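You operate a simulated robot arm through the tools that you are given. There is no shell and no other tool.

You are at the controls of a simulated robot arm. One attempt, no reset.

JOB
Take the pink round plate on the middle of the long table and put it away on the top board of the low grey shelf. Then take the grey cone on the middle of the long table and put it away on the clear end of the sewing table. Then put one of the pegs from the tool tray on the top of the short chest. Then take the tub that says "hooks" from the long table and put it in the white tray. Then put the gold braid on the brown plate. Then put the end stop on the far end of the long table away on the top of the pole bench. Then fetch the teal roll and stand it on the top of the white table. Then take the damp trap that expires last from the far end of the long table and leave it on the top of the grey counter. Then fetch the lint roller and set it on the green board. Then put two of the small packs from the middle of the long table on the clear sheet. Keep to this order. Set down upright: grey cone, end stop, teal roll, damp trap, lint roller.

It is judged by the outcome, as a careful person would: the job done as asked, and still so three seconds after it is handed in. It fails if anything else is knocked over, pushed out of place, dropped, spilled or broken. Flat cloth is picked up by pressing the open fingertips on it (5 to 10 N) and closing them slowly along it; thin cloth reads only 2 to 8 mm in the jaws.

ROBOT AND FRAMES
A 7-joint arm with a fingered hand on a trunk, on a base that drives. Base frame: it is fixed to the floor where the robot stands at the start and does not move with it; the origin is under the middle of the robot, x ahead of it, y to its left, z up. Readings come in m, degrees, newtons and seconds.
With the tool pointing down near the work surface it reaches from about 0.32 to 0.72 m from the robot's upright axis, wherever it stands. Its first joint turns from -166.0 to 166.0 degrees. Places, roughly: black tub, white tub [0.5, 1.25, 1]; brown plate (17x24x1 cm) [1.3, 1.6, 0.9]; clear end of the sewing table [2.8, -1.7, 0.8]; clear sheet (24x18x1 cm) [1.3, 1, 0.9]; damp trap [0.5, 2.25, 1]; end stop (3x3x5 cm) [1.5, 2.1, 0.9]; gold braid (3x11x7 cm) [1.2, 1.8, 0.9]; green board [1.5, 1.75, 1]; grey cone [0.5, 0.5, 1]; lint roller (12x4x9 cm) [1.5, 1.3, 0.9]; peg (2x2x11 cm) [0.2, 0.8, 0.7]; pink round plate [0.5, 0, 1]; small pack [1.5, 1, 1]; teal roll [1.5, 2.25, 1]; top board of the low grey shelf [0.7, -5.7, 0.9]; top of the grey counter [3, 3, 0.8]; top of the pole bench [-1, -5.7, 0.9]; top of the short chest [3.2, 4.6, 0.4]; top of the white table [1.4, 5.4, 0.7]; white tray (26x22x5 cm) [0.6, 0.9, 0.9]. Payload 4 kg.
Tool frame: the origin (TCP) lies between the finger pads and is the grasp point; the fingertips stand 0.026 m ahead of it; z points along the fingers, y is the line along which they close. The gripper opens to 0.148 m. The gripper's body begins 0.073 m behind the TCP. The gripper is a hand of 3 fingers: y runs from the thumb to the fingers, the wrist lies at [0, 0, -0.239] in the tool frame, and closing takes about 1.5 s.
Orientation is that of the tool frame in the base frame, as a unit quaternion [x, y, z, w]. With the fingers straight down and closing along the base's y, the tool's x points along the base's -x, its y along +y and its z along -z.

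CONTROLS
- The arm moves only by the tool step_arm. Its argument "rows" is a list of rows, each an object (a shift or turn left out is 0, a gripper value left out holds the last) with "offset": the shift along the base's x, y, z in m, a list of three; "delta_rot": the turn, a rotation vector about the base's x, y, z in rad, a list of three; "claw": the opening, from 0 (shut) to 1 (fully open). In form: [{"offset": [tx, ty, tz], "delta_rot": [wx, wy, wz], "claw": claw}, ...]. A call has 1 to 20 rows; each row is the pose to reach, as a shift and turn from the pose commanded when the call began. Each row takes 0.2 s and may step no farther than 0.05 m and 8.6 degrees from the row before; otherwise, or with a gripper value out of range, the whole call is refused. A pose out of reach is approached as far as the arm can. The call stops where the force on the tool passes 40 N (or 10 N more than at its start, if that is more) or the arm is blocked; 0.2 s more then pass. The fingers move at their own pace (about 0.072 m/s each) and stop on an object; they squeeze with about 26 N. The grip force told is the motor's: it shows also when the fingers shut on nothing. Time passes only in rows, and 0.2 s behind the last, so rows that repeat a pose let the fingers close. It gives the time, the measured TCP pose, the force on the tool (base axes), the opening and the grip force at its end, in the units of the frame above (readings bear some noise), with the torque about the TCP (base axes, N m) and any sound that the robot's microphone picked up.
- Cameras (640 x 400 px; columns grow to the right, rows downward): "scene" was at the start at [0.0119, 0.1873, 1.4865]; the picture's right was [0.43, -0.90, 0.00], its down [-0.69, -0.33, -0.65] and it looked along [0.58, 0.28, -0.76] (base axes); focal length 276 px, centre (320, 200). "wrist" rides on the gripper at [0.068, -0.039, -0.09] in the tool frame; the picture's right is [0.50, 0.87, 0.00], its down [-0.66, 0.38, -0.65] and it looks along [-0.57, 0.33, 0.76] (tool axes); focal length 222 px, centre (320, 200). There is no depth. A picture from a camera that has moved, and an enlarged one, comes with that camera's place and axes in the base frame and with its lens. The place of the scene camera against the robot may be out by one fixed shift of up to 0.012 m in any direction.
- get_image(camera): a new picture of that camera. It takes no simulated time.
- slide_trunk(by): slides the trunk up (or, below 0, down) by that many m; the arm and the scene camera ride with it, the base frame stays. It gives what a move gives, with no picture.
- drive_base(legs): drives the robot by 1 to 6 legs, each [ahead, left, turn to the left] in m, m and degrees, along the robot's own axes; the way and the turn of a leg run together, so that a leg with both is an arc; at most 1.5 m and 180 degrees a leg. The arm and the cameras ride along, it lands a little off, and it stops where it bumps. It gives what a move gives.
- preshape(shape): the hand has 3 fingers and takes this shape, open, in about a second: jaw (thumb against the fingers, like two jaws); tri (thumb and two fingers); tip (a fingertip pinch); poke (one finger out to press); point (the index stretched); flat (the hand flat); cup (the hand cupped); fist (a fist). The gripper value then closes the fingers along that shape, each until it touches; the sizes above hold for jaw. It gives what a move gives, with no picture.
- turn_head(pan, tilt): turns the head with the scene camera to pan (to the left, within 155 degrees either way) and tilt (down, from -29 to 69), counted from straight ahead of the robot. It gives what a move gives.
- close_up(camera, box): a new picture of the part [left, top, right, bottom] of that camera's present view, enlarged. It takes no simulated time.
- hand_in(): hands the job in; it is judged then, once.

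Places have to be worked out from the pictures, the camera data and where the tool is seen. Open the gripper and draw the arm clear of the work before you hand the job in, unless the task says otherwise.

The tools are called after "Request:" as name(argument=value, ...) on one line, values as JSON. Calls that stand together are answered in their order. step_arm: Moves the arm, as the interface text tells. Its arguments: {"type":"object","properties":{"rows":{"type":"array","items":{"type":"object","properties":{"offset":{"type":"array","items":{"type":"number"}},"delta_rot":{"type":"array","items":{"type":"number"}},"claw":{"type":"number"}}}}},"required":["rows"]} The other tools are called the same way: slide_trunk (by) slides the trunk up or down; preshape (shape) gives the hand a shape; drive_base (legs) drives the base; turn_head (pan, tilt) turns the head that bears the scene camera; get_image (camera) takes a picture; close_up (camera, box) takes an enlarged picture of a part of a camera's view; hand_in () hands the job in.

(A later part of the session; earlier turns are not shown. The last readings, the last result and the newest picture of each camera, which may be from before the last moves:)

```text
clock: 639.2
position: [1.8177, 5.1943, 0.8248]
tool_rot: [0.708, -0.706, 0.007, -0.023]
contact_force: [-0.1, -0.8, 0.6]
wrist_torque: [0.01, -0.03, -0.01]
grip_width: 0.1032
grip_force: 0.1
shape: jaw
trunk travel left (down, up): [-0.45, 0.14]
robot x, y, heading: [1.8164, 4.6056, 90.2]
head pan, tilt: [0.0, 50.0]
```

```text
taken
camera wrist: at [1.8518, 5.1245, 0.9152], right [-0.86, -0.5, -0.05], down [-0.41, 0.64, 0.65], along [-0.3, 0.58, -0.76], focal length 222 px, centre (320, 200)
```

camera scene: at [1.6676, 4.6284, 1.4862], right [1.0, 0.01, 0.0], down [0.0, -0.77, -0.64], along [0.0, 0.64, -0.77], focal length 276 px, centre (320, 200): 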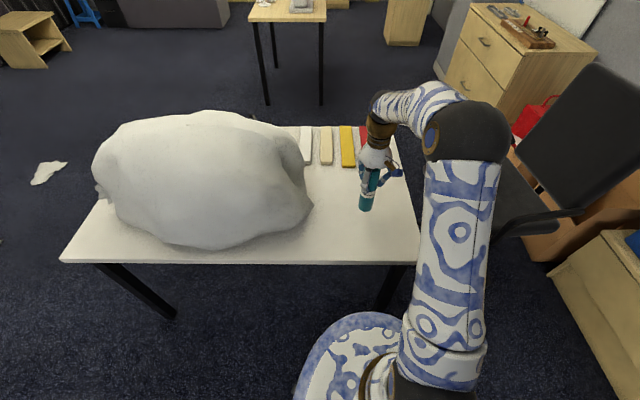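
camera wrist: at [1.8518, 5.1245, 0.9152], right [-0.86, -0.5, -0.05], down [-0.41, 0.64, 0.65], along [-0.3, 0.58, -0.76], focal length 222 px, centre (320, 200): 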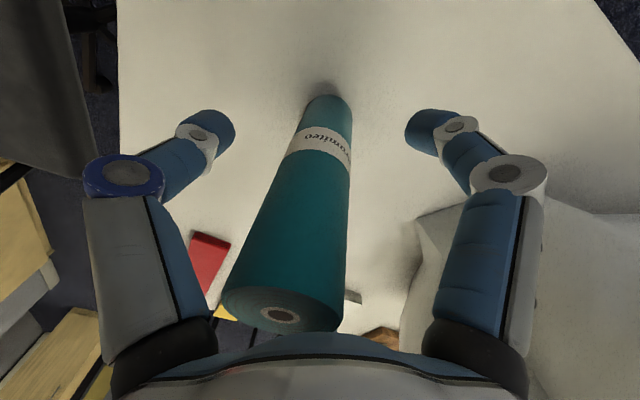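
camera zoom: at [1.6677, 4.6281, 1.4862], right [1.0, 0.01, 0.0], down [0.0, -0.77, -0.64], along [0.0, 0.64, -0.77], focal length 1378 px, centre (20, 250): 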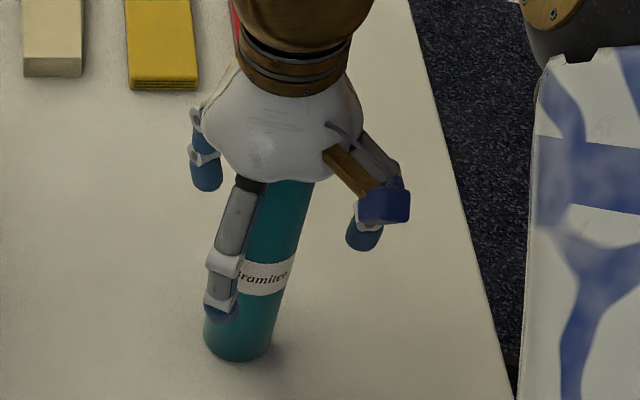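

Checking the outline against true verticals, the roll is now within about 1° of upright and free, centred among the open fingers. I raise the hand straight up.

Request:
step_arm(rows=[{"offset": [0, 0, 0.01]}, {"offset": [0, 0, 0.02]}, {"offset": [0, 0, 0.03]}, {"offset": [0, 0, 0.045]}, {"offset": [0, 0, 0.06]}])

Request:
close_up(camera="scene", box=[330, 110, 430, 230])

Request:
get_image(camera="wrist")

```text
clock: 640.4
position: [1.815, 5.1938, 0.887]
tool_rot: [0.707, -0.707, 0.006, -0.022]
contact_force: [-0.2, -0.7, 0.7]
wrist_torque: [-0.01, -0.01, -0.01]
grip_width: 0.1032
grip_force: 0.0
shape: jaw
trunk travel left (down, up): [-0.45, 0.14]
robot x, y, heading: [1.8165, 4.6081, 90.4]
head pan, tilt: [0.0, 50.0]
```

```text
3.33 times, centred on (380, 170) of scene
camera zoom: at [1.6677, 4.628, 1.4862], right [1.0, 0.01, 0.0], down [0.0, -0.77, -0.64], along [0.0, 0.64, -0.77], focal length 919 px, centre (120, 300)
```

zoom: 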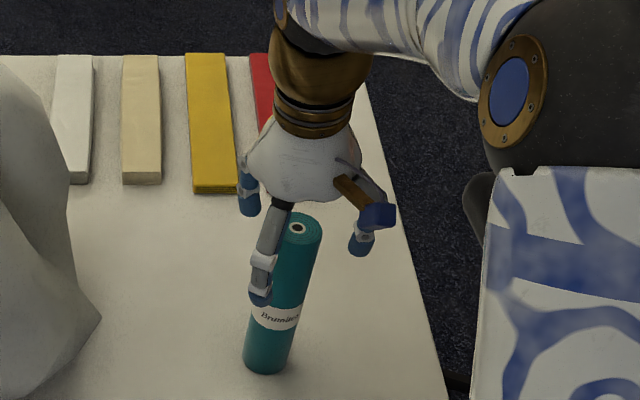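

```text
taken
camera wrist: at [1.8507, 5.1251, 0.976], right [-0.86, -0.5, -0.05], down [-0.41, 0.64, 0.65], along [-0.3, 0.58, -0.76], focal length 222 px, centre (320, 200)
```

wrist: 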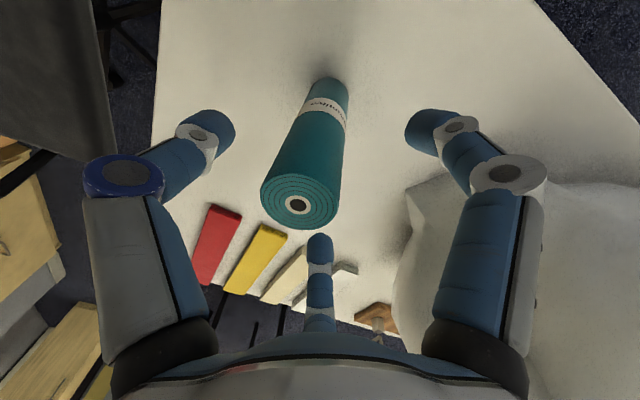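

The roll stands alone, upright. I finish raising and retract the arm, levelling the hand.

Request:
step_arm(rows=[{"offset": [0, 0, 0.03]}, {"offset": [0, 0, 0.07]}, {"offset": [0, 0, 0.11]}, {"offset": [0, -0.02, 0.15], "delta_rot": [-0.015, 0.03, 0]}, {"offset": [0, -0.05, 0.18], "delta_rot": [-0.025, 0.04, 0]}, {"offset": [0, -0.09, 0.21], "delta_rot": [-0.025, 0.04, 0]}, {"offset": [0, -0.13, 0.23], "delta_rot": [-0.025, 0.04, 0]}, {"offset": [0, -0.17, 0.25], "delta_rot": [-0.025, 0.04, 0]}, {"offset": [0, -0.19, 0.26], "delta_rot": [-0.025, 0.04, 0]}])

Request:
get_image(camera="scene")

Request:
close_up(camera="scene", box=[330, 130, 410, 230])

```text
clock: 642.4
position: [1.8156, 5.0048, 1.1474]
tool_rot: [-0.707, 0.707, 0.0, -0.001]
contact_force: [0.5, -0.8, -0.1]
wrist_torque: [-0.05, -0.02, -0.03]
grip_width: 0.1035
grip_force: 0.1
shape: jaw
trunk travel left (down, up): [-0.45, 0.14]
robot x, y, heading: [1.8191, 4.6119, 90.4]
head pan, tilt: [0.0, 50.0]
```

```text
taken
camera scene: at [1.6676, 4.6277, 1.4862], right [1.0, 0.01, 0.0], down [0.0, -0.77, -0.64], along [0.0, 0.64, -0.77], focal length 276 px, centre (320, 200)
```

scene: 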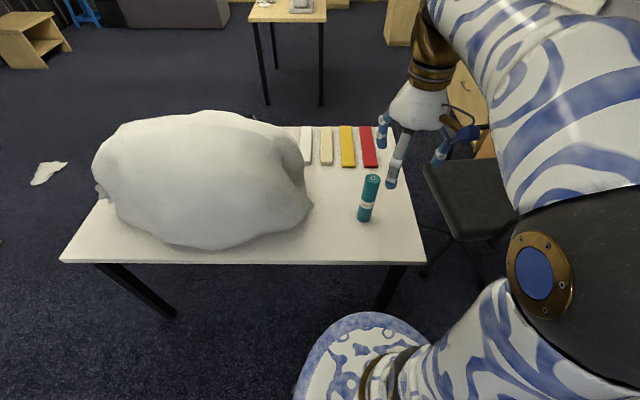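

```text
4.00 times, centred on (370, 180) of scene
camera zoom: at [1.6676, 4.6277, 1.4862], right [1.0, 0.01, 0.0], down [0.0, -0.77, -0.64], along [0.0, 0.64, -0.77], focal length 1102 px, centre (120, 280)
```

zoom: 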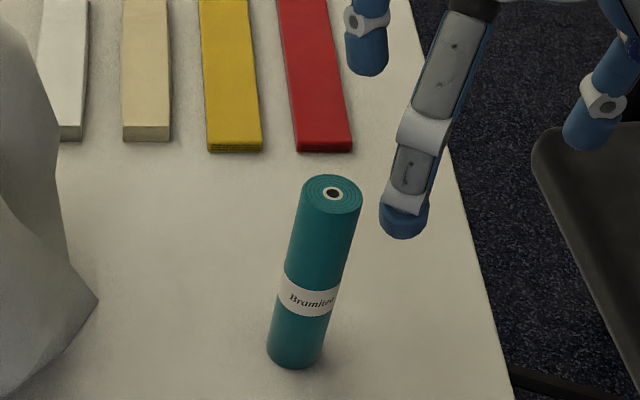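

The roll is standing on the white table. Before going for the damp trap I check the robot's own footprint by looking straight down, since a paper scrap lies on the floor near my next stand.

Request:
drive_base(legs=[[-0.45, 0, 0]])

Request:
turn_head(pan=60, tilt=69)

Request:
get_image(camera="scene")

```text
clock: 645.1
position: [1.8173, 4.5559, 1.1487]
tool_rot: [0.711, -0.703, 0.002, 0.0]
contact_force: [0.0, 0.4, -0.3]
wrist_torque: [-0.01, -0.04, 0.02]
grip_width: 0.1033
grip_force: 0.0
shape: jaw
trunk travel left (down, up): [-0.45, 0.14]
robot x, y, heading: [1.8193, 4.1575, 90.9]
head pan, tilt: [0.0, 50.0]
```

```text
clock: 646.4
position: [1.8162, 4.5552, 1.1476]
tool_rot: [0.711, -0.703, 0.002, 0.001]
contact_force: [0.2, 0.3, -0.7]
wrist_torque: [-0.03, 0.01, -0.01]
grip_width: 0.1029
grip_force: 0.0
shape: jaw
trunk travel left (down, up): [-0.45, 0.14]
robot x, y, heading: [1.8213, 4.1607, 90.9]
head pan, tilt: [60.0, 68.8]
```

```text
taken
camera scene: at [1.6245, 4.1263, 1.4643], right [0.49, 0.87, 0.0], down [0.81, -0.45, -0.36], along [-0.32, 0.18, -0.93], focal length 276 px, centre (320, 200)
```

scene: 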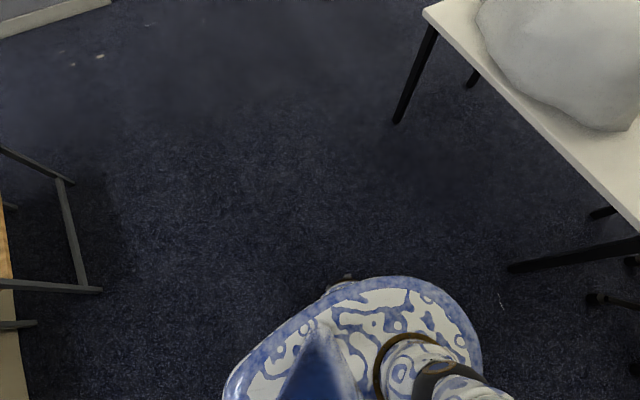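

The base reaches roughly 0.28 m to each side. I'll stand at y≈2.33 to stay clear of the paper scrap at (−0.25, 1.93). I drive west, then round to the near side.

Request:
drive_base(legs=[[0, 1.25, -0.9], [0, 1.2, 0], [0, 0, -90]])

```text
clock: 662.3
position: [-0.2461, 4.1298, 1.1484]
tool_rot: [-0.002, 1.0, -0.001, -0.001]
contact_force: [0.1, 0.8, -0.7]
wrist_torque: [-0.01, 0.04, 0.01]
grip_width: 0.1031
grip_force: 0.1
shape: jaw
trunk travel left (down, up): [-0.45, 0.14]
robot x, y, heading: [-0.6392, 4.1279, 0.3]
head pan, tilt: [60.0, 68.8]
```

Request:
drive_base(legs=[[0, -1.3, -0.3]])

Request:
turn_head(pan=-45, tilt=40)

Request:
get_image(camera="scene")

```text
clock: 668.9
position: [-0.2206, 2.8386, 1.1475]
tool_rot: [-0.016, 1.0, -0.001, 0.0]
contact_force: [0.3, -0.1, 0.7]
wrist_torque: [0.03, 0.0, -0.04]
grip_width: 0.1033
grip_force: 0.1
shape: jaw
trunk travel left (down, up): [-0.45, 0.14]
robot x, y, heading: [-0.6166, 2.8272, 2.2]
head pan, tilt: [60.0, 68.8]
```

```text
clock: 670.7
position: [-0.2199, 2.8376, 1.1467]
tool_rot: [-0.015, 1.0, 0.0, -0.001]
contact_force: [0.0, 0.1, 0.4]
wrist_torque: [0.0, 0.0, 0.02]
grip_width: 0.1032
grip_force: 0.0
shape: jaw
trunk travel left (down, up): [-0.45, 0.14]
robot x, y, heading: [-0.6176, 2.8252, 2.1]
head pan, tilt: [-45.0, 40.0]
```

```text
taken
camera scene: at [-0.6184, 2.9208, 1.5004], right [-0.68, -0.73, 0.0], down [-0.47, 0.44, -0.77], along [0.56, -0.52, -0.64], focal length 276 px, centre (320, 200)
```

scene: 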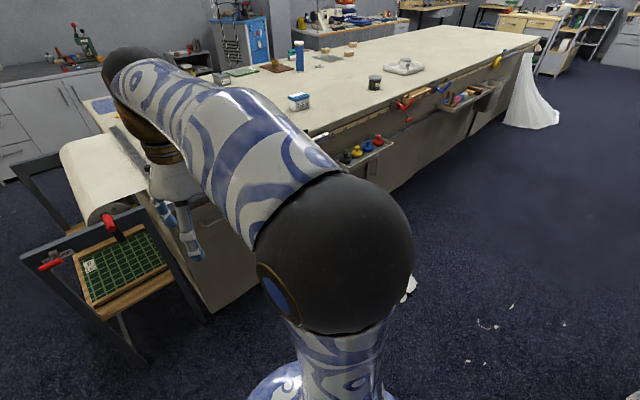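

The scrap lies around (−0.3…−0.2, 1.87–1.98). I move to y≈2.38 and then straight ahead to the table, staying clear of it.

Request:
drive_base(legs=[[0, -0.43, -2.1], [0.62, 0, 0]])

Request:
turn_head(pan=-10, tilt=50)

Request:
get_image(camera="scene")

Request:
get_image(camera="wrist")

```text
clock: 676.4
position: [0.4088, 2.393, 1.1464]
tool_rot: [0.0, 1.0, -0.001, -0.001]
contact_force: [0.0, 0.1, -0.5]
wrist_torque: [0.0, 0.0, 0.01]
grip_width: 0.1033
grip_force: 0.1
shape: jaw
trunk travel left (down, up): [-0.45, 0.14]
robot x, y, heading: [0.0105, 2.3948, -0.1]
head pan, tilt: [-45.0, 40.0]
```

```text
clock: 677.4
position: [0.4066, 2.3929, 1.1472]
tool_rot: [-0.001, 1.0, 0.0, 0.0]
contact_force: [-0.5, -0.3, -0.1]
wrist_torque: [-0.01, -0.01, -0.03]
grip_width: 0.1034
grip_force: 0.0
shape: jaw
trunk travel left (down, up): [-0.45, 0.14]
robot x, y, heading: [0.0127, 2.3942, 0.3]
head pan, tilt: [-10.0, 50.0]
```

```text
taken
camera scene: at [0.0282, 2.5355, 1.4863], right [-0.17, -0.99, 0.0], down [-0.75, 0.13, -0.64], along [0.63, -0.11, -0.77], focal length 276 px, centre (320, 200)
```

scene: 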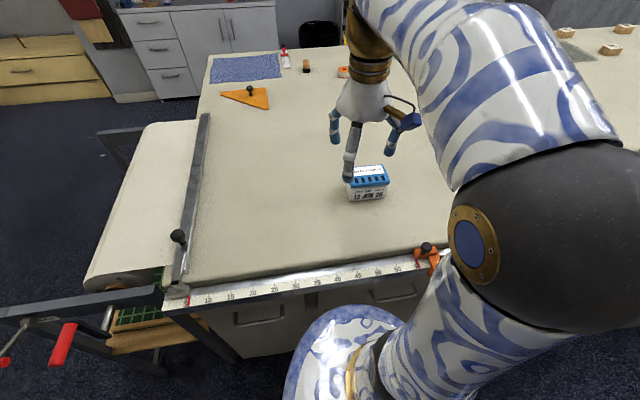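

```text
taken
camera wrist: at [0.34, 2.3545, 1.2373], right [-0.5, 0.87, 0.0], down [0.66, 0.38, 0.65], along [0.56, 0.33, -0.76], focal length 222 px, centre (320, 200)
```

wrist: 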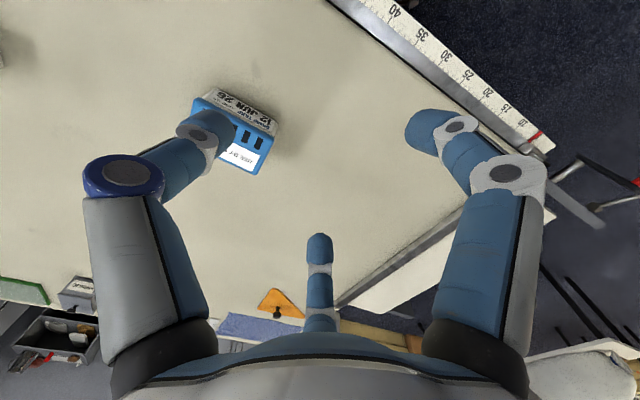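

The 12 JUN trap is in front at (0.52, 2.31); the 11 OCT one is further right (~(0.57, 1.96)), hidden by the elbow. I check the scrap's place relative to my base before shifting.

Request:
turn_head(pan=-115, tilt=60)

Request:
get_image(camera="scene")

```text
clock: 679.3
position: [0.4076, 2.3936, 1.1471]
tool_rot: [0.0, 1.0, 0.0, -0.001]
contact_force: [0.1, -1.1, 0.6]
wrist_torque: [0.0, 0.02, -0.02]
grip_width: 0.1029
grip_force: 0.0
shape: jaw
trunk travel left (down, up): [-0.45, 0.14]
robot x, y, heading: [0.0145, 2.3981, 0.3]
head pan, tilt: [-115.0, 60.0]
```

```text
taken
camera scene: at [-0.0756, 2.4882, 1.4737], right [-0.91, 0.42, 0.0], down [0.36, 0.79, -0.5], along [-0.21, -0.45, -0.87], focal length 276 px, centre (320, 200)
```

scene: 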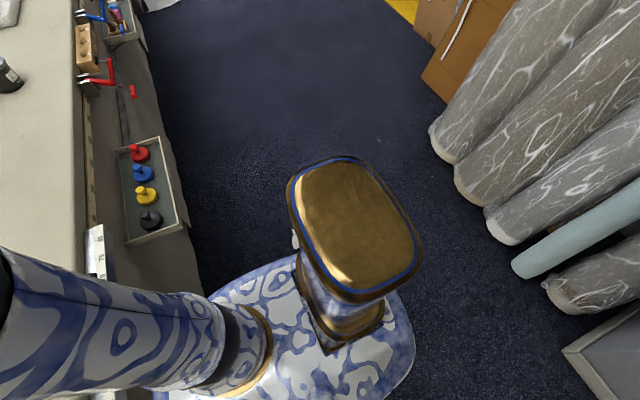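

The scrap's nearest edge is at about (−0.20, 1.89), clear of my base. I shift 0.11 m to the right (south).

Request:
drive_base(legs=[[0.015, -0.11, 0]])

Request:
turn_head(pan=-25, tilt=50)

Request:
get_image(camera="scene")

Request:
get_image(camera="wrist")

```text
clock: 680.5
position: [0.4239, 2.283, 1.1474]
tool_rot: [0.0, 1.0, 0.0, -0.001]
contact_force: [0.9, 0.5, 0.3]
wrist_torque: [-0.03, 0.03, -0.02]
grip_width: 0.1031
grip_force: 0.0
shape: jaw
trunk travel left (down, up): [-0.45, 0.14]
robot x, y, heading: [0.0251, 2.2847, 0.4]
head pan, tilt: [-115.0, 60.0]
```

```text
clock: 682.1
position: [0.4229, 2.2841, 1.1479]
tool_rot: [0.001, 1.0, 0.0, -0.001]
contact_force: [0.1, 0.5, -0.7]
wrist_torque: [-0.03, -0.01, 0.03]
grip_width: 0.1032
grip_force: 0.1
shape: jaw
trunk travel left (down, up): [-0.45, 0.14]
robot x, y, heading: [0.0251, 2.2839, 0.3]
head pan, tilt: [-25.0, 50.0]
```

```text
taken
camera scene: at [0.0378, 2.4059, 1.4862], right [-0.42, -0.91, 0.0], down [-0.69, 0.32, -0.64], along [0.58, -0.27, -0.77], focal length 276 px, centre (320, 200)
```

scene: 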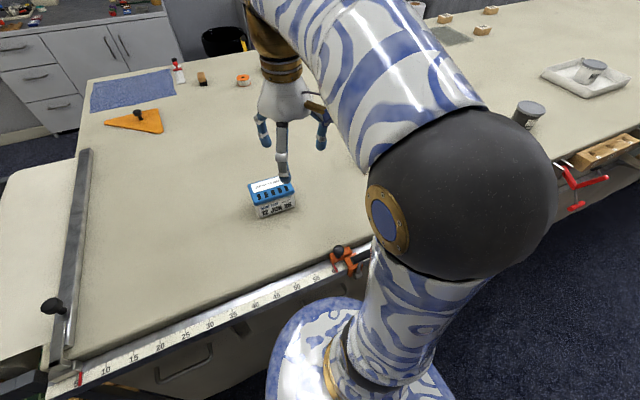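

```text
taken
camera wrist: at [0.3554, 2.2436, 1.2373], right [-0.5, 0.87, 0.0], down [0.66, 0.38, 0.65], along [0.56, 0.33, -0.76], focal length 222 px, centre (320, 200)
```

wrist: 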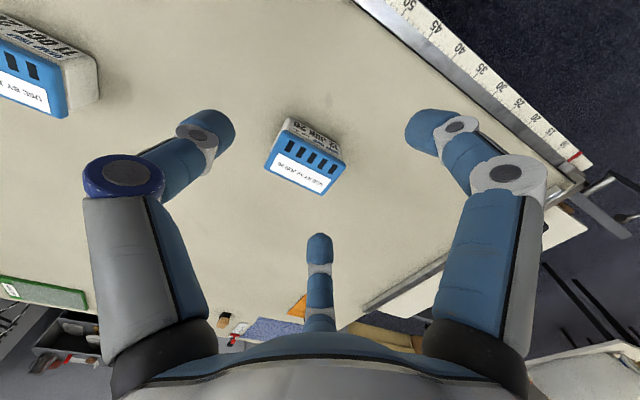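

Both traps show in the wrist view. I enlarge each to confirm the dates.

Request:
close_up(camera="wrist", box=[0, 0, 120, 140])

Request:
close_up(camera="wrist", box=[250, 100, 360, 210])

```text
2.86 times, centred on (60, 70) of wrist
camera zoom: at [0.3554, 2.2436, 1.2373], right [-0.5, 0.87, 0.0], down [0.66, 0.38, 0.65], along [0.56, 0.33, -0.76], focal length 635 px, centre (1063, 571)
```

zoom: 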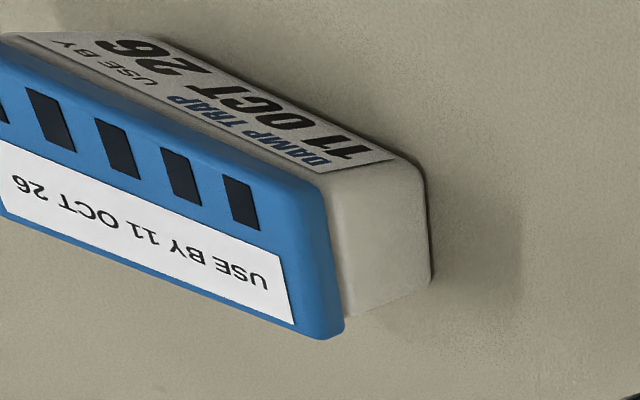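

```text
3.64 times, centred on (305, 155) of wrist
camera zoom: at [0.3554, 2.2436, 1.2373], right [-0.5, 0.87, 0.0], down [0.66, 0.38, 0.65], along [0.56, 0.33, -0.76], focal length 808 px, centre (374, 364)
```

zoom: 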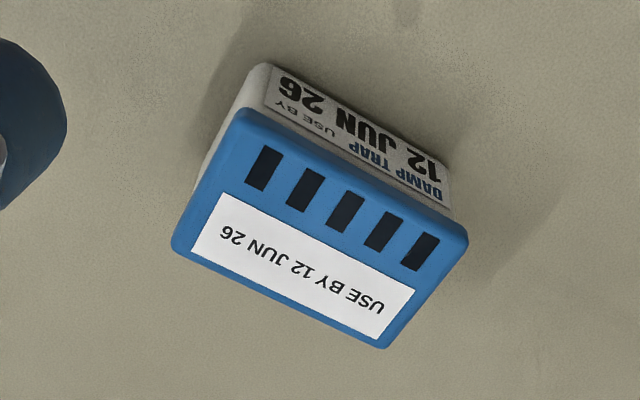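

Confirmed: 11 OCT 26 expires last. I measure the (identical) nearer trap's height from the scene camera.

Request:
close_up(camera="scene", box=[235, 165, 315, 225])

```text
6.67 times, centred on (275, 195) of scene
camera zoom: at [0.0378, 2.4059, 1.4862], right [-0.42, -0.91, 0.0], down [-0.69, 0.32, -0.64], along [0.58, -0.27, -0.77], focal length 1837 px, centre (620, 233)
```

zoom: 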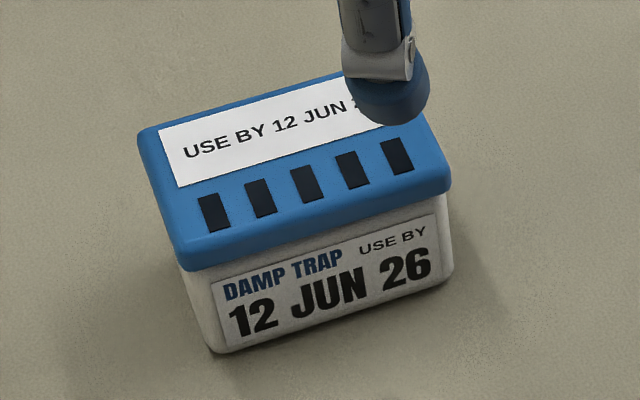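

The trap is about 7×10 cm, lid top ≈0.967. The OCT trap's centre is about (0.563, 1.98). I move above it with the hand fully open.

Request:
step_arm(rows=[{"offset": [0.018, -0.038, 0.0], "claw": 1.0}, {"offset": [0.035, -0.076, 0.0], "claw": 1.0}, {"offset": [0.053, -0.114, 0.0], "claw": 1.0}, {"offset": [0.07, -0.152, 0.0], "claw": 1.0}, {"offset": [0.088, -0.19, 0.0], "claw": 1.0}, {"offset": [0.105, -0.228, -0.01], "claw": 1.0}, {"offset": [0.123, -0.266, -0.02], "claw": 1.0}, {"offset": [0.14, -0.304, -0.03], "claw": 1.0}, {"offset": [0.14, -0.304, -0.03], "claw": 1.0}])

Request:
get_image(camera="wrist")

Request:
close_up(camera="wrist", box=[250, 20, 400, 160])

```text
clock: 684.1
position: [0.5629, 1.9784, 1.1175]
tool_rot: [0.001, 1.0, 0.0, -0.001]
contact_force: [-0.2, 0.2, -0.7]
wrist_torque: [0.01, 0.0, 0.01]
grip_width: 0.148
grip_force: 0.0
shape: jaw
trunk travel left (down, up): [-0.45, 0.14]
robot x, y, heading: [0.025, 2.2854, -0.2]
head pan, tilt: [-25.0, 50.0]
```

```text
taken
camera wrist: at [0.4946, 1.9389, 1.2082], right [-0.5, 0.87, 0.0], down [0.66, 0.38, 0.65], along [0.56, 0.33, -0.76], focal length 222 px, centre (320, 200)
```

wrist: 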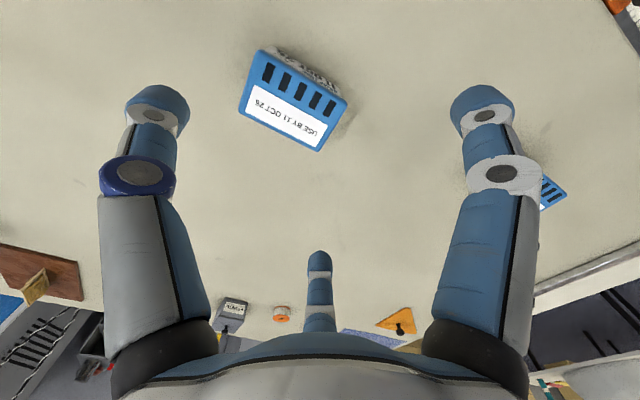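

```text
2.86 times, centred on (325, 90) of wrist
camera zoom: at [0.4946, 1.9389, 1.2082], right [-0.5, 0.87, 0.0], down [0.66, 0.38, 0.65], along [0.56, 0.33, -0.76], focal length 635 px, centre (306, 514)
```

zoom: 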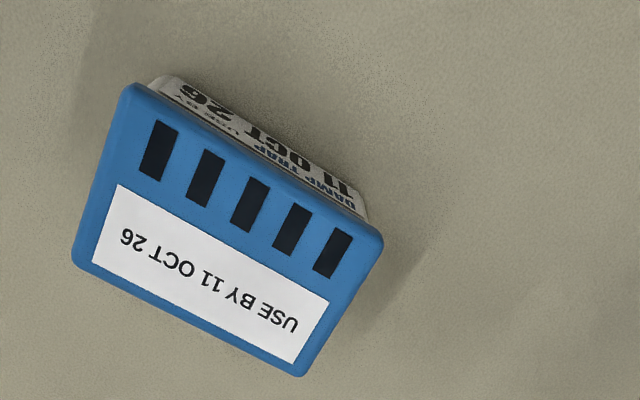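

Centre refined to (0.578, 1.953), axis-aligned. I align and descend around it.

Request:
step_arm(rows=[{"offset": [0.0155, -0.0245, -0.01]}, {"offset": [0.0155, -0.0245, -0.05]}, {"offset": [0.0155, -0.0245, -0.09]}, {"offset": [0.0155, -0.0245, -0.115]}, {"offset": [0.0155, -0.0245, -0.115]}])

Request:
get_image(camera="wrist")

```text
clock: 685.3
position: [0.5791, 1.9544, 1.0027]
tool_rot: [0.0, 1.0, 0.0, -0.001]
contact_force: [0.0, -0.3, -0.5]
wrist_torque: [0.0, -0.01, 0.01]
grip_width: 0.1479
grip_force: 0.1
shape: jaw
out of reach, approached as far as the arm can: row 1
trunk travel left (down, up): [-0.45, 0.14]
robot x, y, heading: [0.0262, 2.2859, 0.3]
head pan, tilt: [-25.0, 50.0]
```

```text
taken
camera wrist: at [0.5118, 1.9158, 1.0934], right [-0.5, 0.87, 0.0], down [0.66, 0.38, 0.65], along [0.56, 0.33, -0.76], focal length 222 px, centre (320, 200)
```

wrist: 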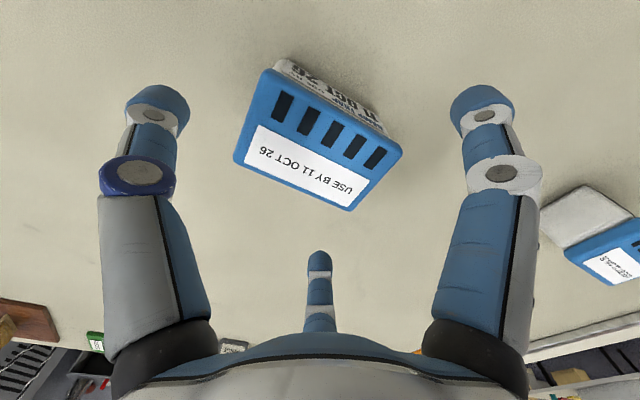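

Triangulating again: centre (0.5875, 1.9546), lid top ≈0.94. I shift 8 mm and descend to TCP ≈0.917.

Request:
step_arm(rows=[{"offset": [0.008, 0.0, -0.02]}, {"offset": [0.008, 0.0, -0.045]}, {"offset": [0.008, 0.0, -0.065]}, {"offset": [0.008, 0.0, -0.078]}, {"offset": [0.008, 0.0, -0.085]}, {"offset": [0.008, 0.0, -0.085]}])

Request:
get_image(camera="wrist")

Request:
turn_head(pan=-20, tilt=50)

Request:
get_image(camera="scene")

```text
clock: 686.7
position: [0.5893, 1.9525, 0.9175]
tool_rot: [0.001, 1.0, 0.0, -0.001]
contact_force: [-0.6, 0.3, -0.3]
wrist_torque: [-0.01, 0.0, -0.02]
grip_width: 0.1476
grip_force: 0.1
shape: jaw
trunk travel left (down, up): [-0.45, 0.14]
robot x, y, heading: [0.025, 2.2855, 0.4]
head pan, tilt: [-25.0, 50.0]
```

```text
taken
camera wrist: at [0.52, 1.9135, 1.0073], right [-0.5, 0.87, 0.0], down [0.66, 0.38, 0.65], along [0.56, 0.33, -0.76], focal length 222 px, centre (320, 200)
```

wrist: 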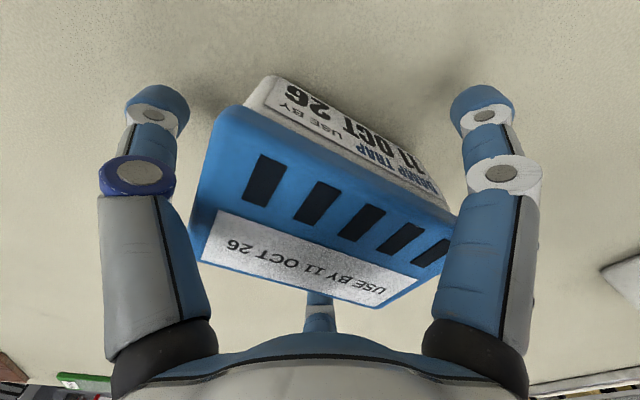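

```text
clock: 687.4
position: [0.5893, 1.9528, 0.9173]
tool_rot: [0.001, 1.0, 0.0, -0.001]
contact_force: [-1.1, -0.4, -0.3]
wrist_torque: [-0.02, -0.01, -0.01]
grip_width: 0.1478
grip_force: 0.1
shape: jaw
trunk travel left (down, up): [-0.45, 0.14]
robot x, y, heading: [0.0221, 2.287, 0.2]
head pan, tilt: [-20.0, 50.0]
```

```text
taken
camera scene: at [0.0405, 2.4119, 1.4863], right [-0.34, -0.94, 0.0], down [-0.72, 0.26, -0.64], along [0.6, -0.22, -0.77], focal length 276 px, centre (320, 200)
```

scene: 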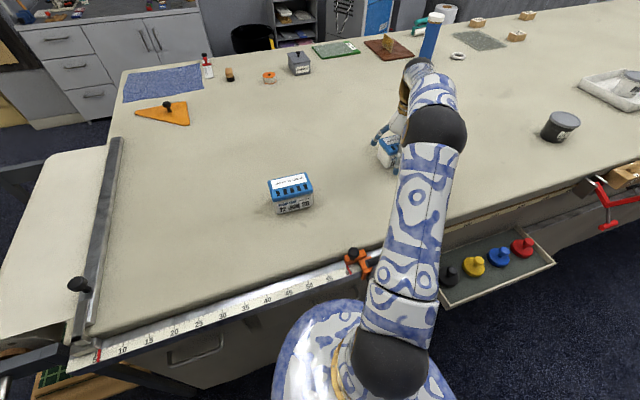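

The trap lies within the three fingers. I close slowly.

Request:
step_arm(rows=[{"claw": 0.92}, {"claw": 0.84}, {"claw": 0.76}, {"claw": 0.68}, {"claw": 0.6}, {"claw": 0.5}, {"claw": 0.3}, {"claw": 0.1}, {"claw": 0.0}, {"claw": 0.0}])

Request:
get_image(camera="wrist")

Request:
close_up(camera="scene", box=[350, 50, 470, 200])

```text
clock: 689.6
position: [0.5883, 1.9517, 0.9176]
tool_rot: [0.0, 1.0, 0.0, -0.002]
contact_force: [-0.5, 1.2, 0.3]
wrist_torque: [-0.01, 0.0, 0.03]
grip_width: 0.0762
grip_force: 26.0
shape: jaw
trunk travel left (down, up): [-0.45, 0.14]
robot x, y, heading: [0.0277, 2.2828, 0.2]
head pan, tilt: [-20.0, 50.0]
```

```text
taken
camera wrist: at [0.5201, 1.9134, 1.0073], right [-0.5, 0.87, 0.0], down [0.66, 0.38, 0.65], along [0.56, 0.33, -0.76], focal length 222 px, centre (320, 200)
```

wrist: 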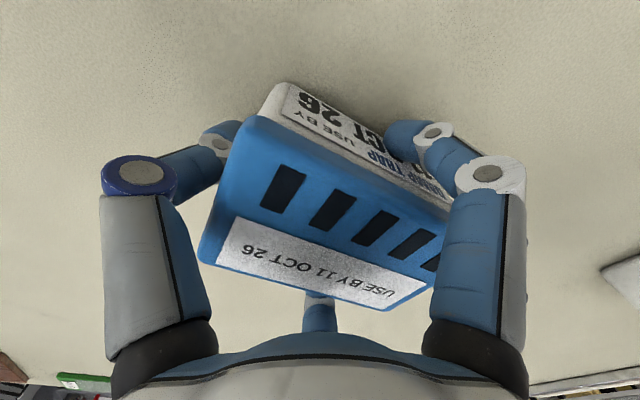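

```text
2.67 times, centred on (410, 125) of scene
camera zoom: at [0.0407, 2.4118, 1.4862], right [-0.34, -0.94, 0.0], down [-0.72, 0.26, -0.64], along [0.6, -0.22, -0.77], focal length 735 px, centre (80, 400)
```

zoom: 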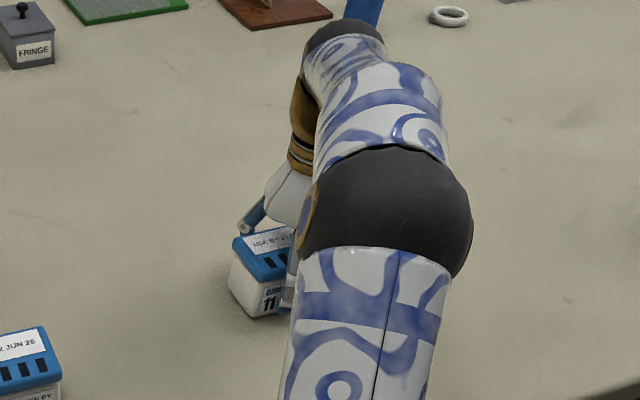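

Gripped (76 mm). I lift a little and check it stays level.

Request:
step_arm(rows=[{"offset": [0, 0, 0.01]}, {"offset": [0, 0, 0.03]}, {"offset": [0, 0, 0.06]}, {"offset": [0, 0, 0.08]}, {"offset": [0, 0, 0.08]}])

Request:
get_image(camera="wrist")

Request:
close_up(camera="scene", box=[350, 50, 470, 200])

```text
clock: 690.8
position: [0.5885, 1.9539, 0.9961]
tool_rot: [0.001, 1.0, 0.0, -0.001]
contact_force: [0.1, 0.0, -2.6]
wrist_torque: [-0.03, -0.03, 0.01]
grip_width: 0.0757
grip_force: 26.2
shape: jaw
trunk travel left (down, up): [-0.45, 0.14]
robot x, y, heading: [0.0247, 2.2812, 0.1]
head pan, tilt: [-20.0, 50.0]
```

```text
taken
camera wrist: at [0.5203, 1.9159, 1.0858], right [-0.5, 0.87, 0.0], down [0.66, 0.38, 0.65], along [0.56, 0.33, -0.76], focal length 222 px, centre (320, 200)
```

wrist: 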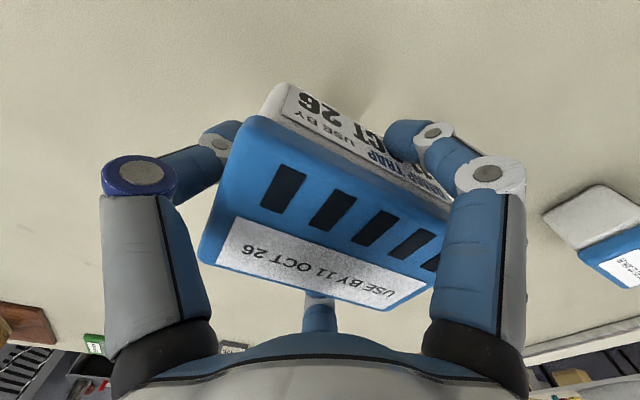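

```text
2.67 times, centred on (410, 125) of scene
camera zoom: at [0.0406, 2.4119, 1.4862], right [-0.34, -0.94, 0.0], down [-0.72, 0.26, -0.64], along [0.6, -0.22, -0.77], focal length 735 px, centre (80, 400)
```

zoom: 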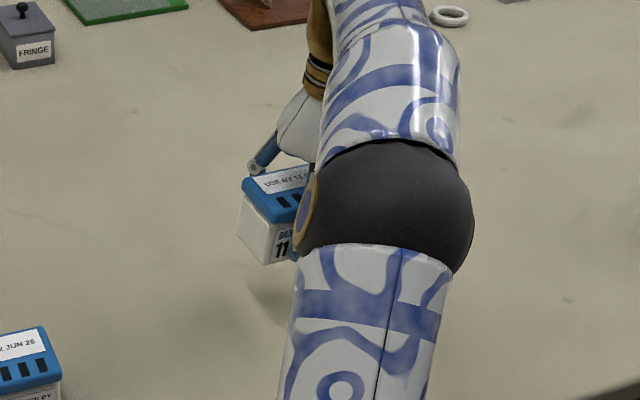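

Held firmly. I draw it back and up, well above the other trap.

Request:
step_arm(rows=[{"offset": [-0.015, 0.015, 0.03]}, {"offset": [-0.03, 0.03, 0.06]}, {"offset": [-0.045, 0.05, 0.09]}, {"offset": [-0.06, 0.08, 0.115]}, {"offset": [-0.08, 0.115, 0.135]}, {"offset": [-0.1, 0.155, 0.145]}, {"offset": [-0.12, 0.195, 0.15]}, {"offset": [-0.135, 0.235, 0.155]}, {"offset": [-0.15, 0.275, 0.155]}, {"offset": [-0.165, 0.31, 0.155]}, {"offset": [-0.175, 0.33, 0.155]}])

Request:
get_image(camera="scene")

```text
clock: 693.2
position: [0.4095, 2.2852, 1.1539]
tool_rot: [0.001, 1.0, 0.0, -0.001]
contact_force: [-0.5, 0.5, -3.0]
wrist_torque: [0.0, -0.03, -0.01]
grip_width: 0.0754
grip_force: 25.7
shape: jaw
trunk travel left (down, up): [-0.45, 0.14]
robot x, y, heading: [0.0263, 2.2817, 0.3]
head pan, tilt: [-20.0, 50.0]
```

```text
taken
camera scene: at [0.0403, 2.4122, 1.4862], right [-0.34, -0.94, 0.0], down [-0.72, 0.26, -0.64], along [0.6, -0.22, -0.77], focal length 276 px, centre (320, 200)
```

scene: 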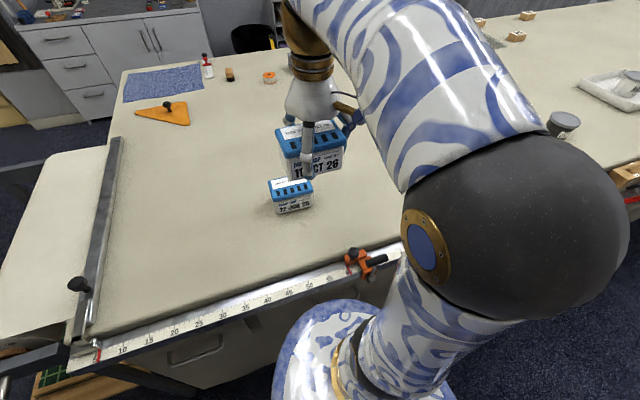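

I shift away from the scrap first, then back out and go round to the grey counter.

Request:
drive_base(legs=[[0, 0.17, 0], [-0.65, 0, 0], [0, 1.3, 0]])

```text
clock: 704.0
position: [-0.2684, 3.7682, 1.1546]
tool_rot: [-0.015, 1.0, -0.001, -0.001]
contact_force: [0.6, -0.2, -1.5]
wrist_torque: [-0.02, 0.02, 0.0]
grip_width: 0.0751
grip_force: 25.9
shape: jaw
trunk travel left (down, up): [-0.45, 0.14]
robot x, y, heading: [-0.6547, 3.7564, 1.9]
head pan, tilt: [-20.0, 50.0]
```

Request:
drive_base(legs=[[0, 0.1, -1.9], [1.35, 0, 0], [1.3, 0, 0]])

Request:
turn_head(pan=-35, tilt=30)

Request:
get_image(camera="scene")

```text
clock: 717.5
position: [2.3581, 3.8742, 1.155]
tool_rot: [0.009, 1.0, 0.001, -0.001]
contact_force: [-0.8, -0.1, -2.6]
wrist_torque: [0.0, -0.02, 0.01]
grip_width: 0.0755
grip_force: 26.0
shape: jaw
trunk travel left (down, up): [-0.45, 0.14]
robot x, y, heading: [1.9741, 3.8782, -0.8]
head pan, tilt: [-20.0, 50.0]
```

```text
clock: 718.4
position: [2.3586, 3.8748, 1.1551]
tool_rot: [0.009, 1.0, 0.0, -0.001]
contact_force: [-0.1, 0.5, -2.9]
wrist_torque: [-0.02, -0.01, -0.01]
grip_width: 0.0753
grip_force: 26.2
shape: jaw
trunk travel left (down, up): [-0.45, 0.14]
robot x, y, heading: [1.9735, 3.8827, -1.1]
head pan, tilt: [-35.0, 30.0]
```

```text
taken
camera scene: at [1.9923, 3.9823, 1.5157], right [-0.59, -0.81, 0.0], down [-0.41, 0.29, -0.87], along [0.7, -0.51, -0.5], focal length 276 px, centre (320, 200)
```

scene: 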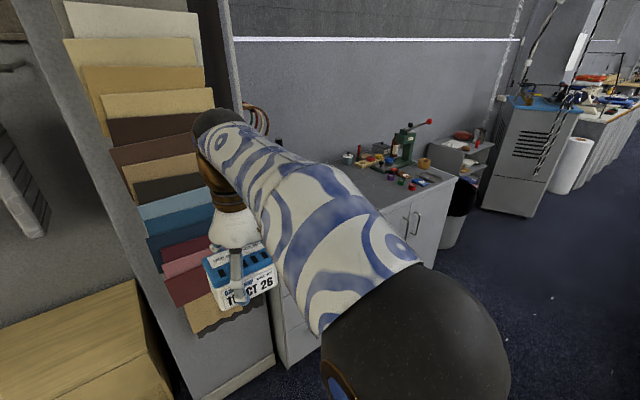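

Request:
drive_base(legs=[[0, -0.85, 1.0]])

Request:
turn_head(pan=0, tilt=40)

Request:
get_image(camera="scene")

```text
clock: 722.8
position: [2.3641, 3.0556, 1.1541]
tool_rot: [-0.014, 1.0, 0.0, -0.001]
contact_force: [-0.6, 0.5, -2.6]
wrist_torque: [0.01, -0.02, 0.03]
grip_width: 0.0755
grip_force: 26.0
shape: jaw
trunk travel left (down, up): [-0.45, 0.14]
robot x, y, heading: [1.9814, 3.0483, 1.9]
head pan, tilt: [-35.0, 30.0]
```

```text
clock: 723.8
position: [2.365, 3.056, 1.1549]
tool_rot: [-0.014, 1.0, 0.0, -0.001]
contact_force: [-0.1, 0.3, -2.1]
wrist_torque: [-0.04, 0.02, 0.0]
grip_width: 0.0755
grip_force: 25.9
shape: jaw
trunk travel left (down, up): [-0.45, 0.14]
robot x, y, heading: [1.9802, 3.0442, 1.8]
head pan, tilt: [0.0, 40.0]
```

```text
taken
camera scene: at [2.0038, 3.1999, 1.5004], right [0.03, -1.0, 0.0], down [-0.64, -0.02, -0.77], along [0.77, 0.02, -0.64], focal length 276 px, centre (320, 200)
```

scene: 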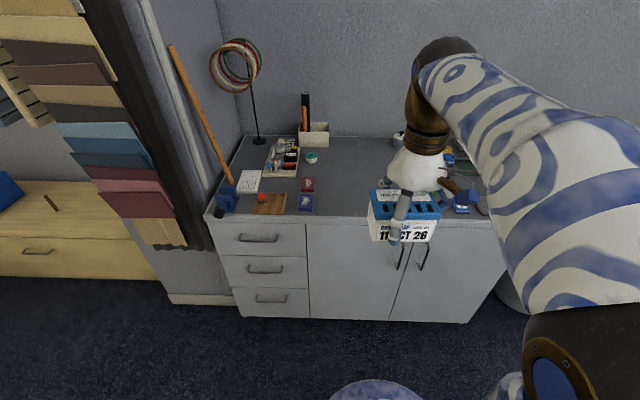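

I see the counter; its middle is clear. I also want to check the peg on the chest, visible at the far left.

Request:
close_up(camera="scene", box=[0, 160, 160, 280])

Request:
close_up(camera="scene", box=[200, 90, 500, 240])

```text
3.33 times, centred on (80, 220) of scene
camera zoom: at [2.0038, 3.1999, 1.5004], right [0.03, -1.0, 0.0], down [-0.64, -0.02, -0.77], along [0.77, 0.02, -0.64], focal length 919 px, centre (1120, 133)
```

zoom: 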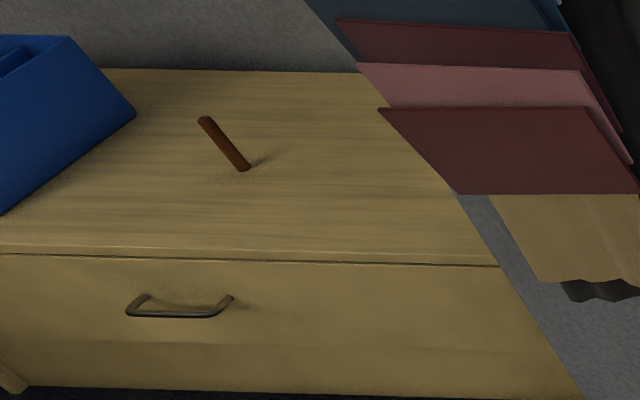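

```text
2.13 times, centred on (350, 165) of scene
camera zoom: at [2.0038, 3.1999, 1.5004], right [0.03, -1.0, 0.0], down [-0.64, -0.02, -0.77], along [0.77, 0.02, -0.64], focal length 588 px, centre (256, 275)
```

zoom: 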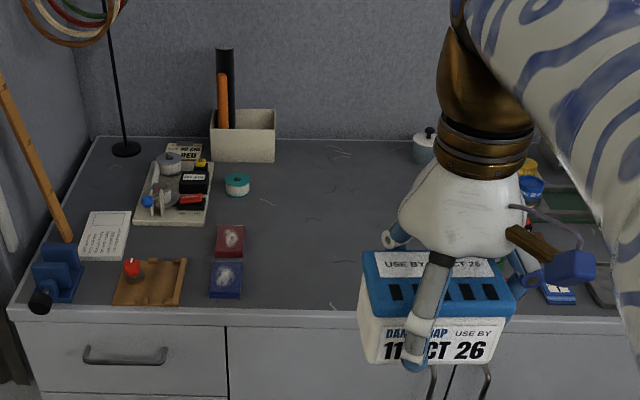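

The peg still stands. The counter's middle, around (2.92, 3.02), is clear. I drive closer.

Request:
drive_base(legs=[[0.34, 0, -1.8]])

Request:
turn_head(pan=0, tilt=50)

Request:
get_image(camera="scene")

Request:
get_image(camera="wrist")

```text
clock: 726.0
position: [2.7074, 3.0452, 1.1551]
tool_rot: [0.006, 1.0, 0.0, -0.001]
contact_force: [-0.1, 0.2, -1.9]
wrist_torque: [-0.04, 0.02, 0.01]
grip_width: 0.0757
grip_force: 26.0
shape: jaw
trunk travel left (down, up): [-0.45, 0.14]
robot x, y, heading: [2.32, 3.0496, -0.5]
head pan, tilt: [0.0, 40.0]
```

```text
clock: 726.8
position: [2.707, 3.0449, 1.1556]
tool_rot: [0.006, 1.0, 0.0, -0.002]
contact_force: [0.3, -0.8, -2.5]
wrist_torque: [0.0, -0.01, -0.01]
grip_width: 0.0754
grip_force: 25.7
shape: jaw
trunk travel left (down, up): [-0.45, 0.14]
robot x, y, heading: [2.3249, 3.0492, -0.4]
head pan, tilt: [0.0, 50.0]
```

```text
taken
camera scene: at [2.3439, 3.2028, 1.4863], right [-0.01, -1.0, 0.0], down [-0.77, 0.01, -0.64], along [0.64, -0.01, -0.77], focal length 276 px, centre (320, 200)
```

scene: 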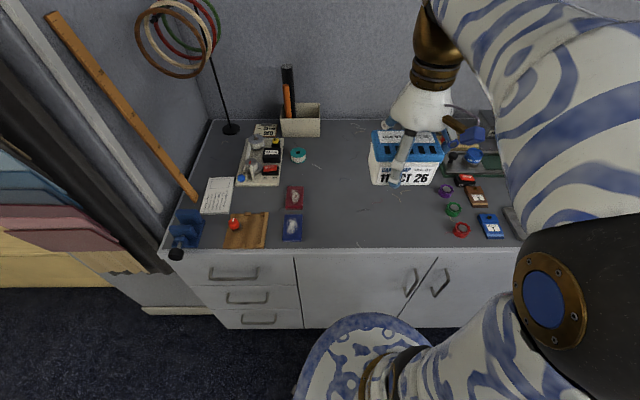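

```text
taken
camera wrist: at [2.6386, 3.0063, 1.2446], right [-0.49, 0.87, 0.0], down [0.66, 0.37, 0.65], along [0.57, 0.32, -0.76], focal length 222 px, centre (320, 200)
```

wrist: 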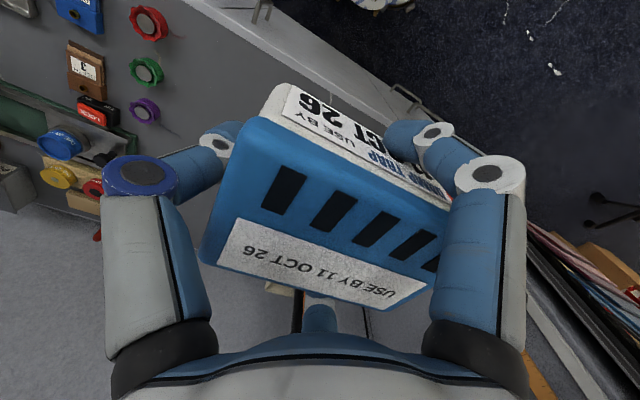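

The clear area is y≈2.82–3.25. I extend to (2.93, 3.03) and lower.

Request:
step_arm(rows=[{"offset": [0.04, -0.003, 0]}, {"offset": [0.08, -0.006, 0]}, {"offset": [0.12, -0.009, -0.01]}, {"offset": [0.16, -0.012, -0.03]}, {"offset": [0.2, -0.015, -0.05]}, {"offset": [0.223, -0.015, -0.09]}, {"offset": [0.223, -0.015, -0.13]}, {"offset": [0.223, -0.015, -0.17]}, {"offset": [0.223, -0.015, -0.21]}, {"offset": [0.223, -0.015, -0.25]}, {"offset": [0.223, -0.015, -0.27]}])

Request:
get_image(camera="wrist")

Request:
get_image(camera="scene")

```text
clock: 729.2
position: [2.9279, 3.0323, 0.8853]
tool_rot: [0.006, 1.0, -0.001, -0.002]
contact_force: [0.1, 0.3, -1.5]
wrist_torque: [0.02, 0.0, 0.01]
grip_width: 0.0745
grip_force: 26.1
shape: jaw
trunk travel left (down, up): [-0.45, 0.14]
robot x, y, heading: [2.3246, 3.0518, -0.4]
head pan, tilt: [0.0, 50.0]
```

```text
taken
camera wrist: at [2.8598, 2.9954, 0.9757], right [-0.49, 0.87, 0.0], down [0.66, 0.37, 0.65], along [0.57, 0.32, -0.76], focal length 222 px, centre (320, 200)
```

wrist: 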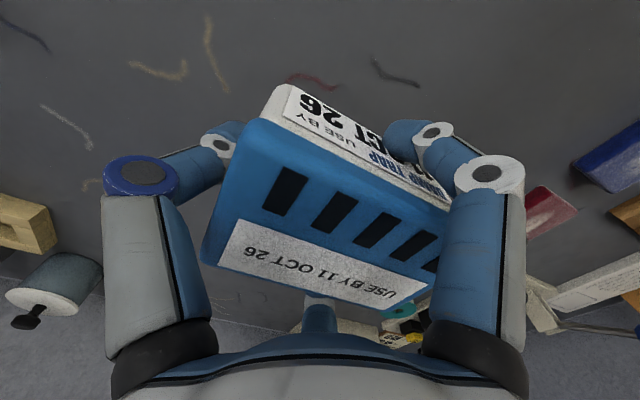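

```text
taken
camera scene: at [2.3442, 3.2027, 1.4863], right [-0.01, -1.0, 0.0], down [-0.77, 0.01, -0.64], along [0.64, -0.01, -0.77], focal length 276 px, centre (320, 200)
```

scene: 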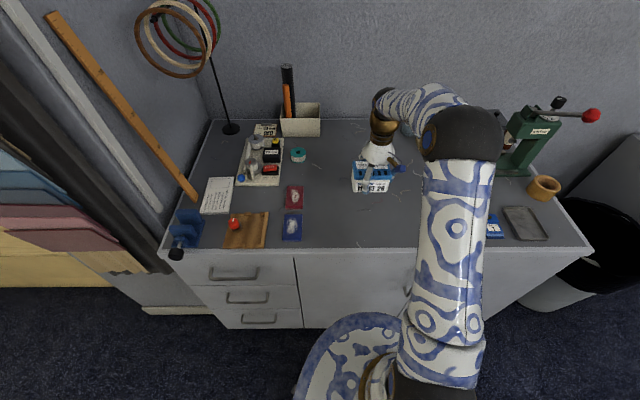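

Only flat thread ends lie below. I lower step by step.

Request:
step_arm(rows=[{"offset": [0, 0, -0.008]}, {"offset": [0, 0, -0.016]}, {"offset": [0, 0, -0.022]}])

```text
clock: 730.0
position: [2.9312, 3.0314, 0.8628]
tool_rot: [0.006, 1.0, 0.0, -0.001]
contact_force: [0.1, -0.5, -2.8]
wrist_torque: [-0.03, 0.01, 0.0]
grip_width: 0.0745
grip_force: 25.9
shape: jaw
trunk travel left (down, up): [-0.45, 0.14]
robot x, y, heading: [2.3247, 3.047, -0.4]
head pan, tilt: [0.0, 50.0]
```

Request:
step_arm(rows=[{"offset": [0, 0, -0.004]}, {"offset": [0, 0, -0.008]}])

Request:
close_up(camera="scene", box=[320, 100, 440, 220])

```text
clock: 730.6
position: [2.931, 3.0294, 0.855]
tool_rot: [0.006, 1.0, 0.0, -0.002]
contact_force: [0.3, 1.0, -2.0]
wrist_torque: [-0.05, -0.02, -0.01]
grip_width: 0.0743
grip_force: 25.8
shape: jaw
trunk travel left (down, up): [-0.45, 0.14]
robot x, y, heading: [2.3205, 3.049, -0.5]
head pan, tilt: [0.0, 50.0]
```

```text
3.33 times, centred on (380, 160) of scene
camera zoom: at [2.3441, 3.2027, 1.4862], right [-0.01, -1.0, 0.0], down [-0.77, 0.01, -0.64], along [0.64, -0.01, -0.77], focal length 919 px, centre (120, 333)
```

zoom: 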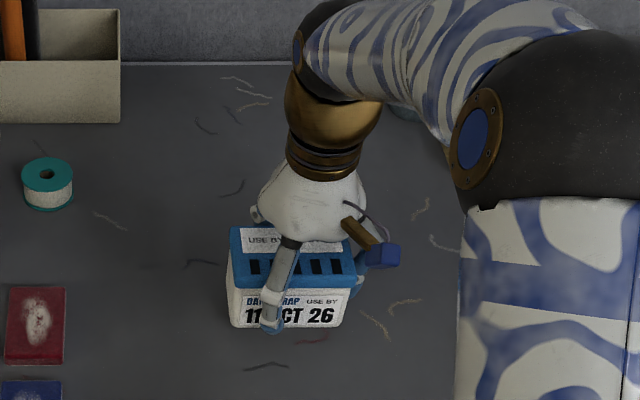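

Request:
step_arm(rows=[{"offset": [0, 0, -0.003]}, {"offset": [0, 0, -0.006]}])

```text
clock: 731.2
position: [2.9308, 3.03, 0.8478]
tool_rot: [0.006, 1.0, 0.0, -0.001]
contact_force: [0.4, -0.3, -2.6]
wrist_torque: [-0.05, -0.02, -0.01]
grip_width: 0.0746
grip_force: 25.7
shape: jaw
trunk travel left (down, up): [-0.45, 0.14]
robot x, y, heading: [2.3274, 3.0488, -0.7]
head pan, tilt: [0.0, 50.0]
```

Request:
step_arm(rows=[{"offset": [0, 0, -0.003]}, {"offset": [0, 0, -0.006]}])

```text
clock: 731.8
position: [2.93, 3.0301, 0.8419]
tool_rot: [0.006, 1.0, 0.0, -0.002]
contact_force: [0.1, 0.2, -2.0]
wrist_torque: [0.01, -0.03, -0.01]
grip_width: 0.0746
grip_force: 25.9
shape: jaw
trunk travel left (down, up): [-0.45, 0.14]
robot x, y, heading: [2.3264, 3.0474, -0.3]
head pan, tilt: [0.0, 50.0]
```

Request:
step_arm(rows=[{"offset": [0, 0, -0.003]}, {"offset": [0, 0, -0.005]}])

```text
clock: 732.4
position: [2.9319, 3.0291, 0.8383]
tool_rot: [0.006, 1.0, 0.0, -0.001]
contact_force: [-0.1, 0.2, -1.6]
wrist_torque: [0.02, 0.05, 0.0]
grip_width: 0.0746
grip_force: 26.1
shape: jaw
trunk travel left (down, up): [-0.45, 0.14]
robot x, y, heading: [2.3233, 3.0506, -0.3]
head pan, tilt: [0.0, 50.0]
```

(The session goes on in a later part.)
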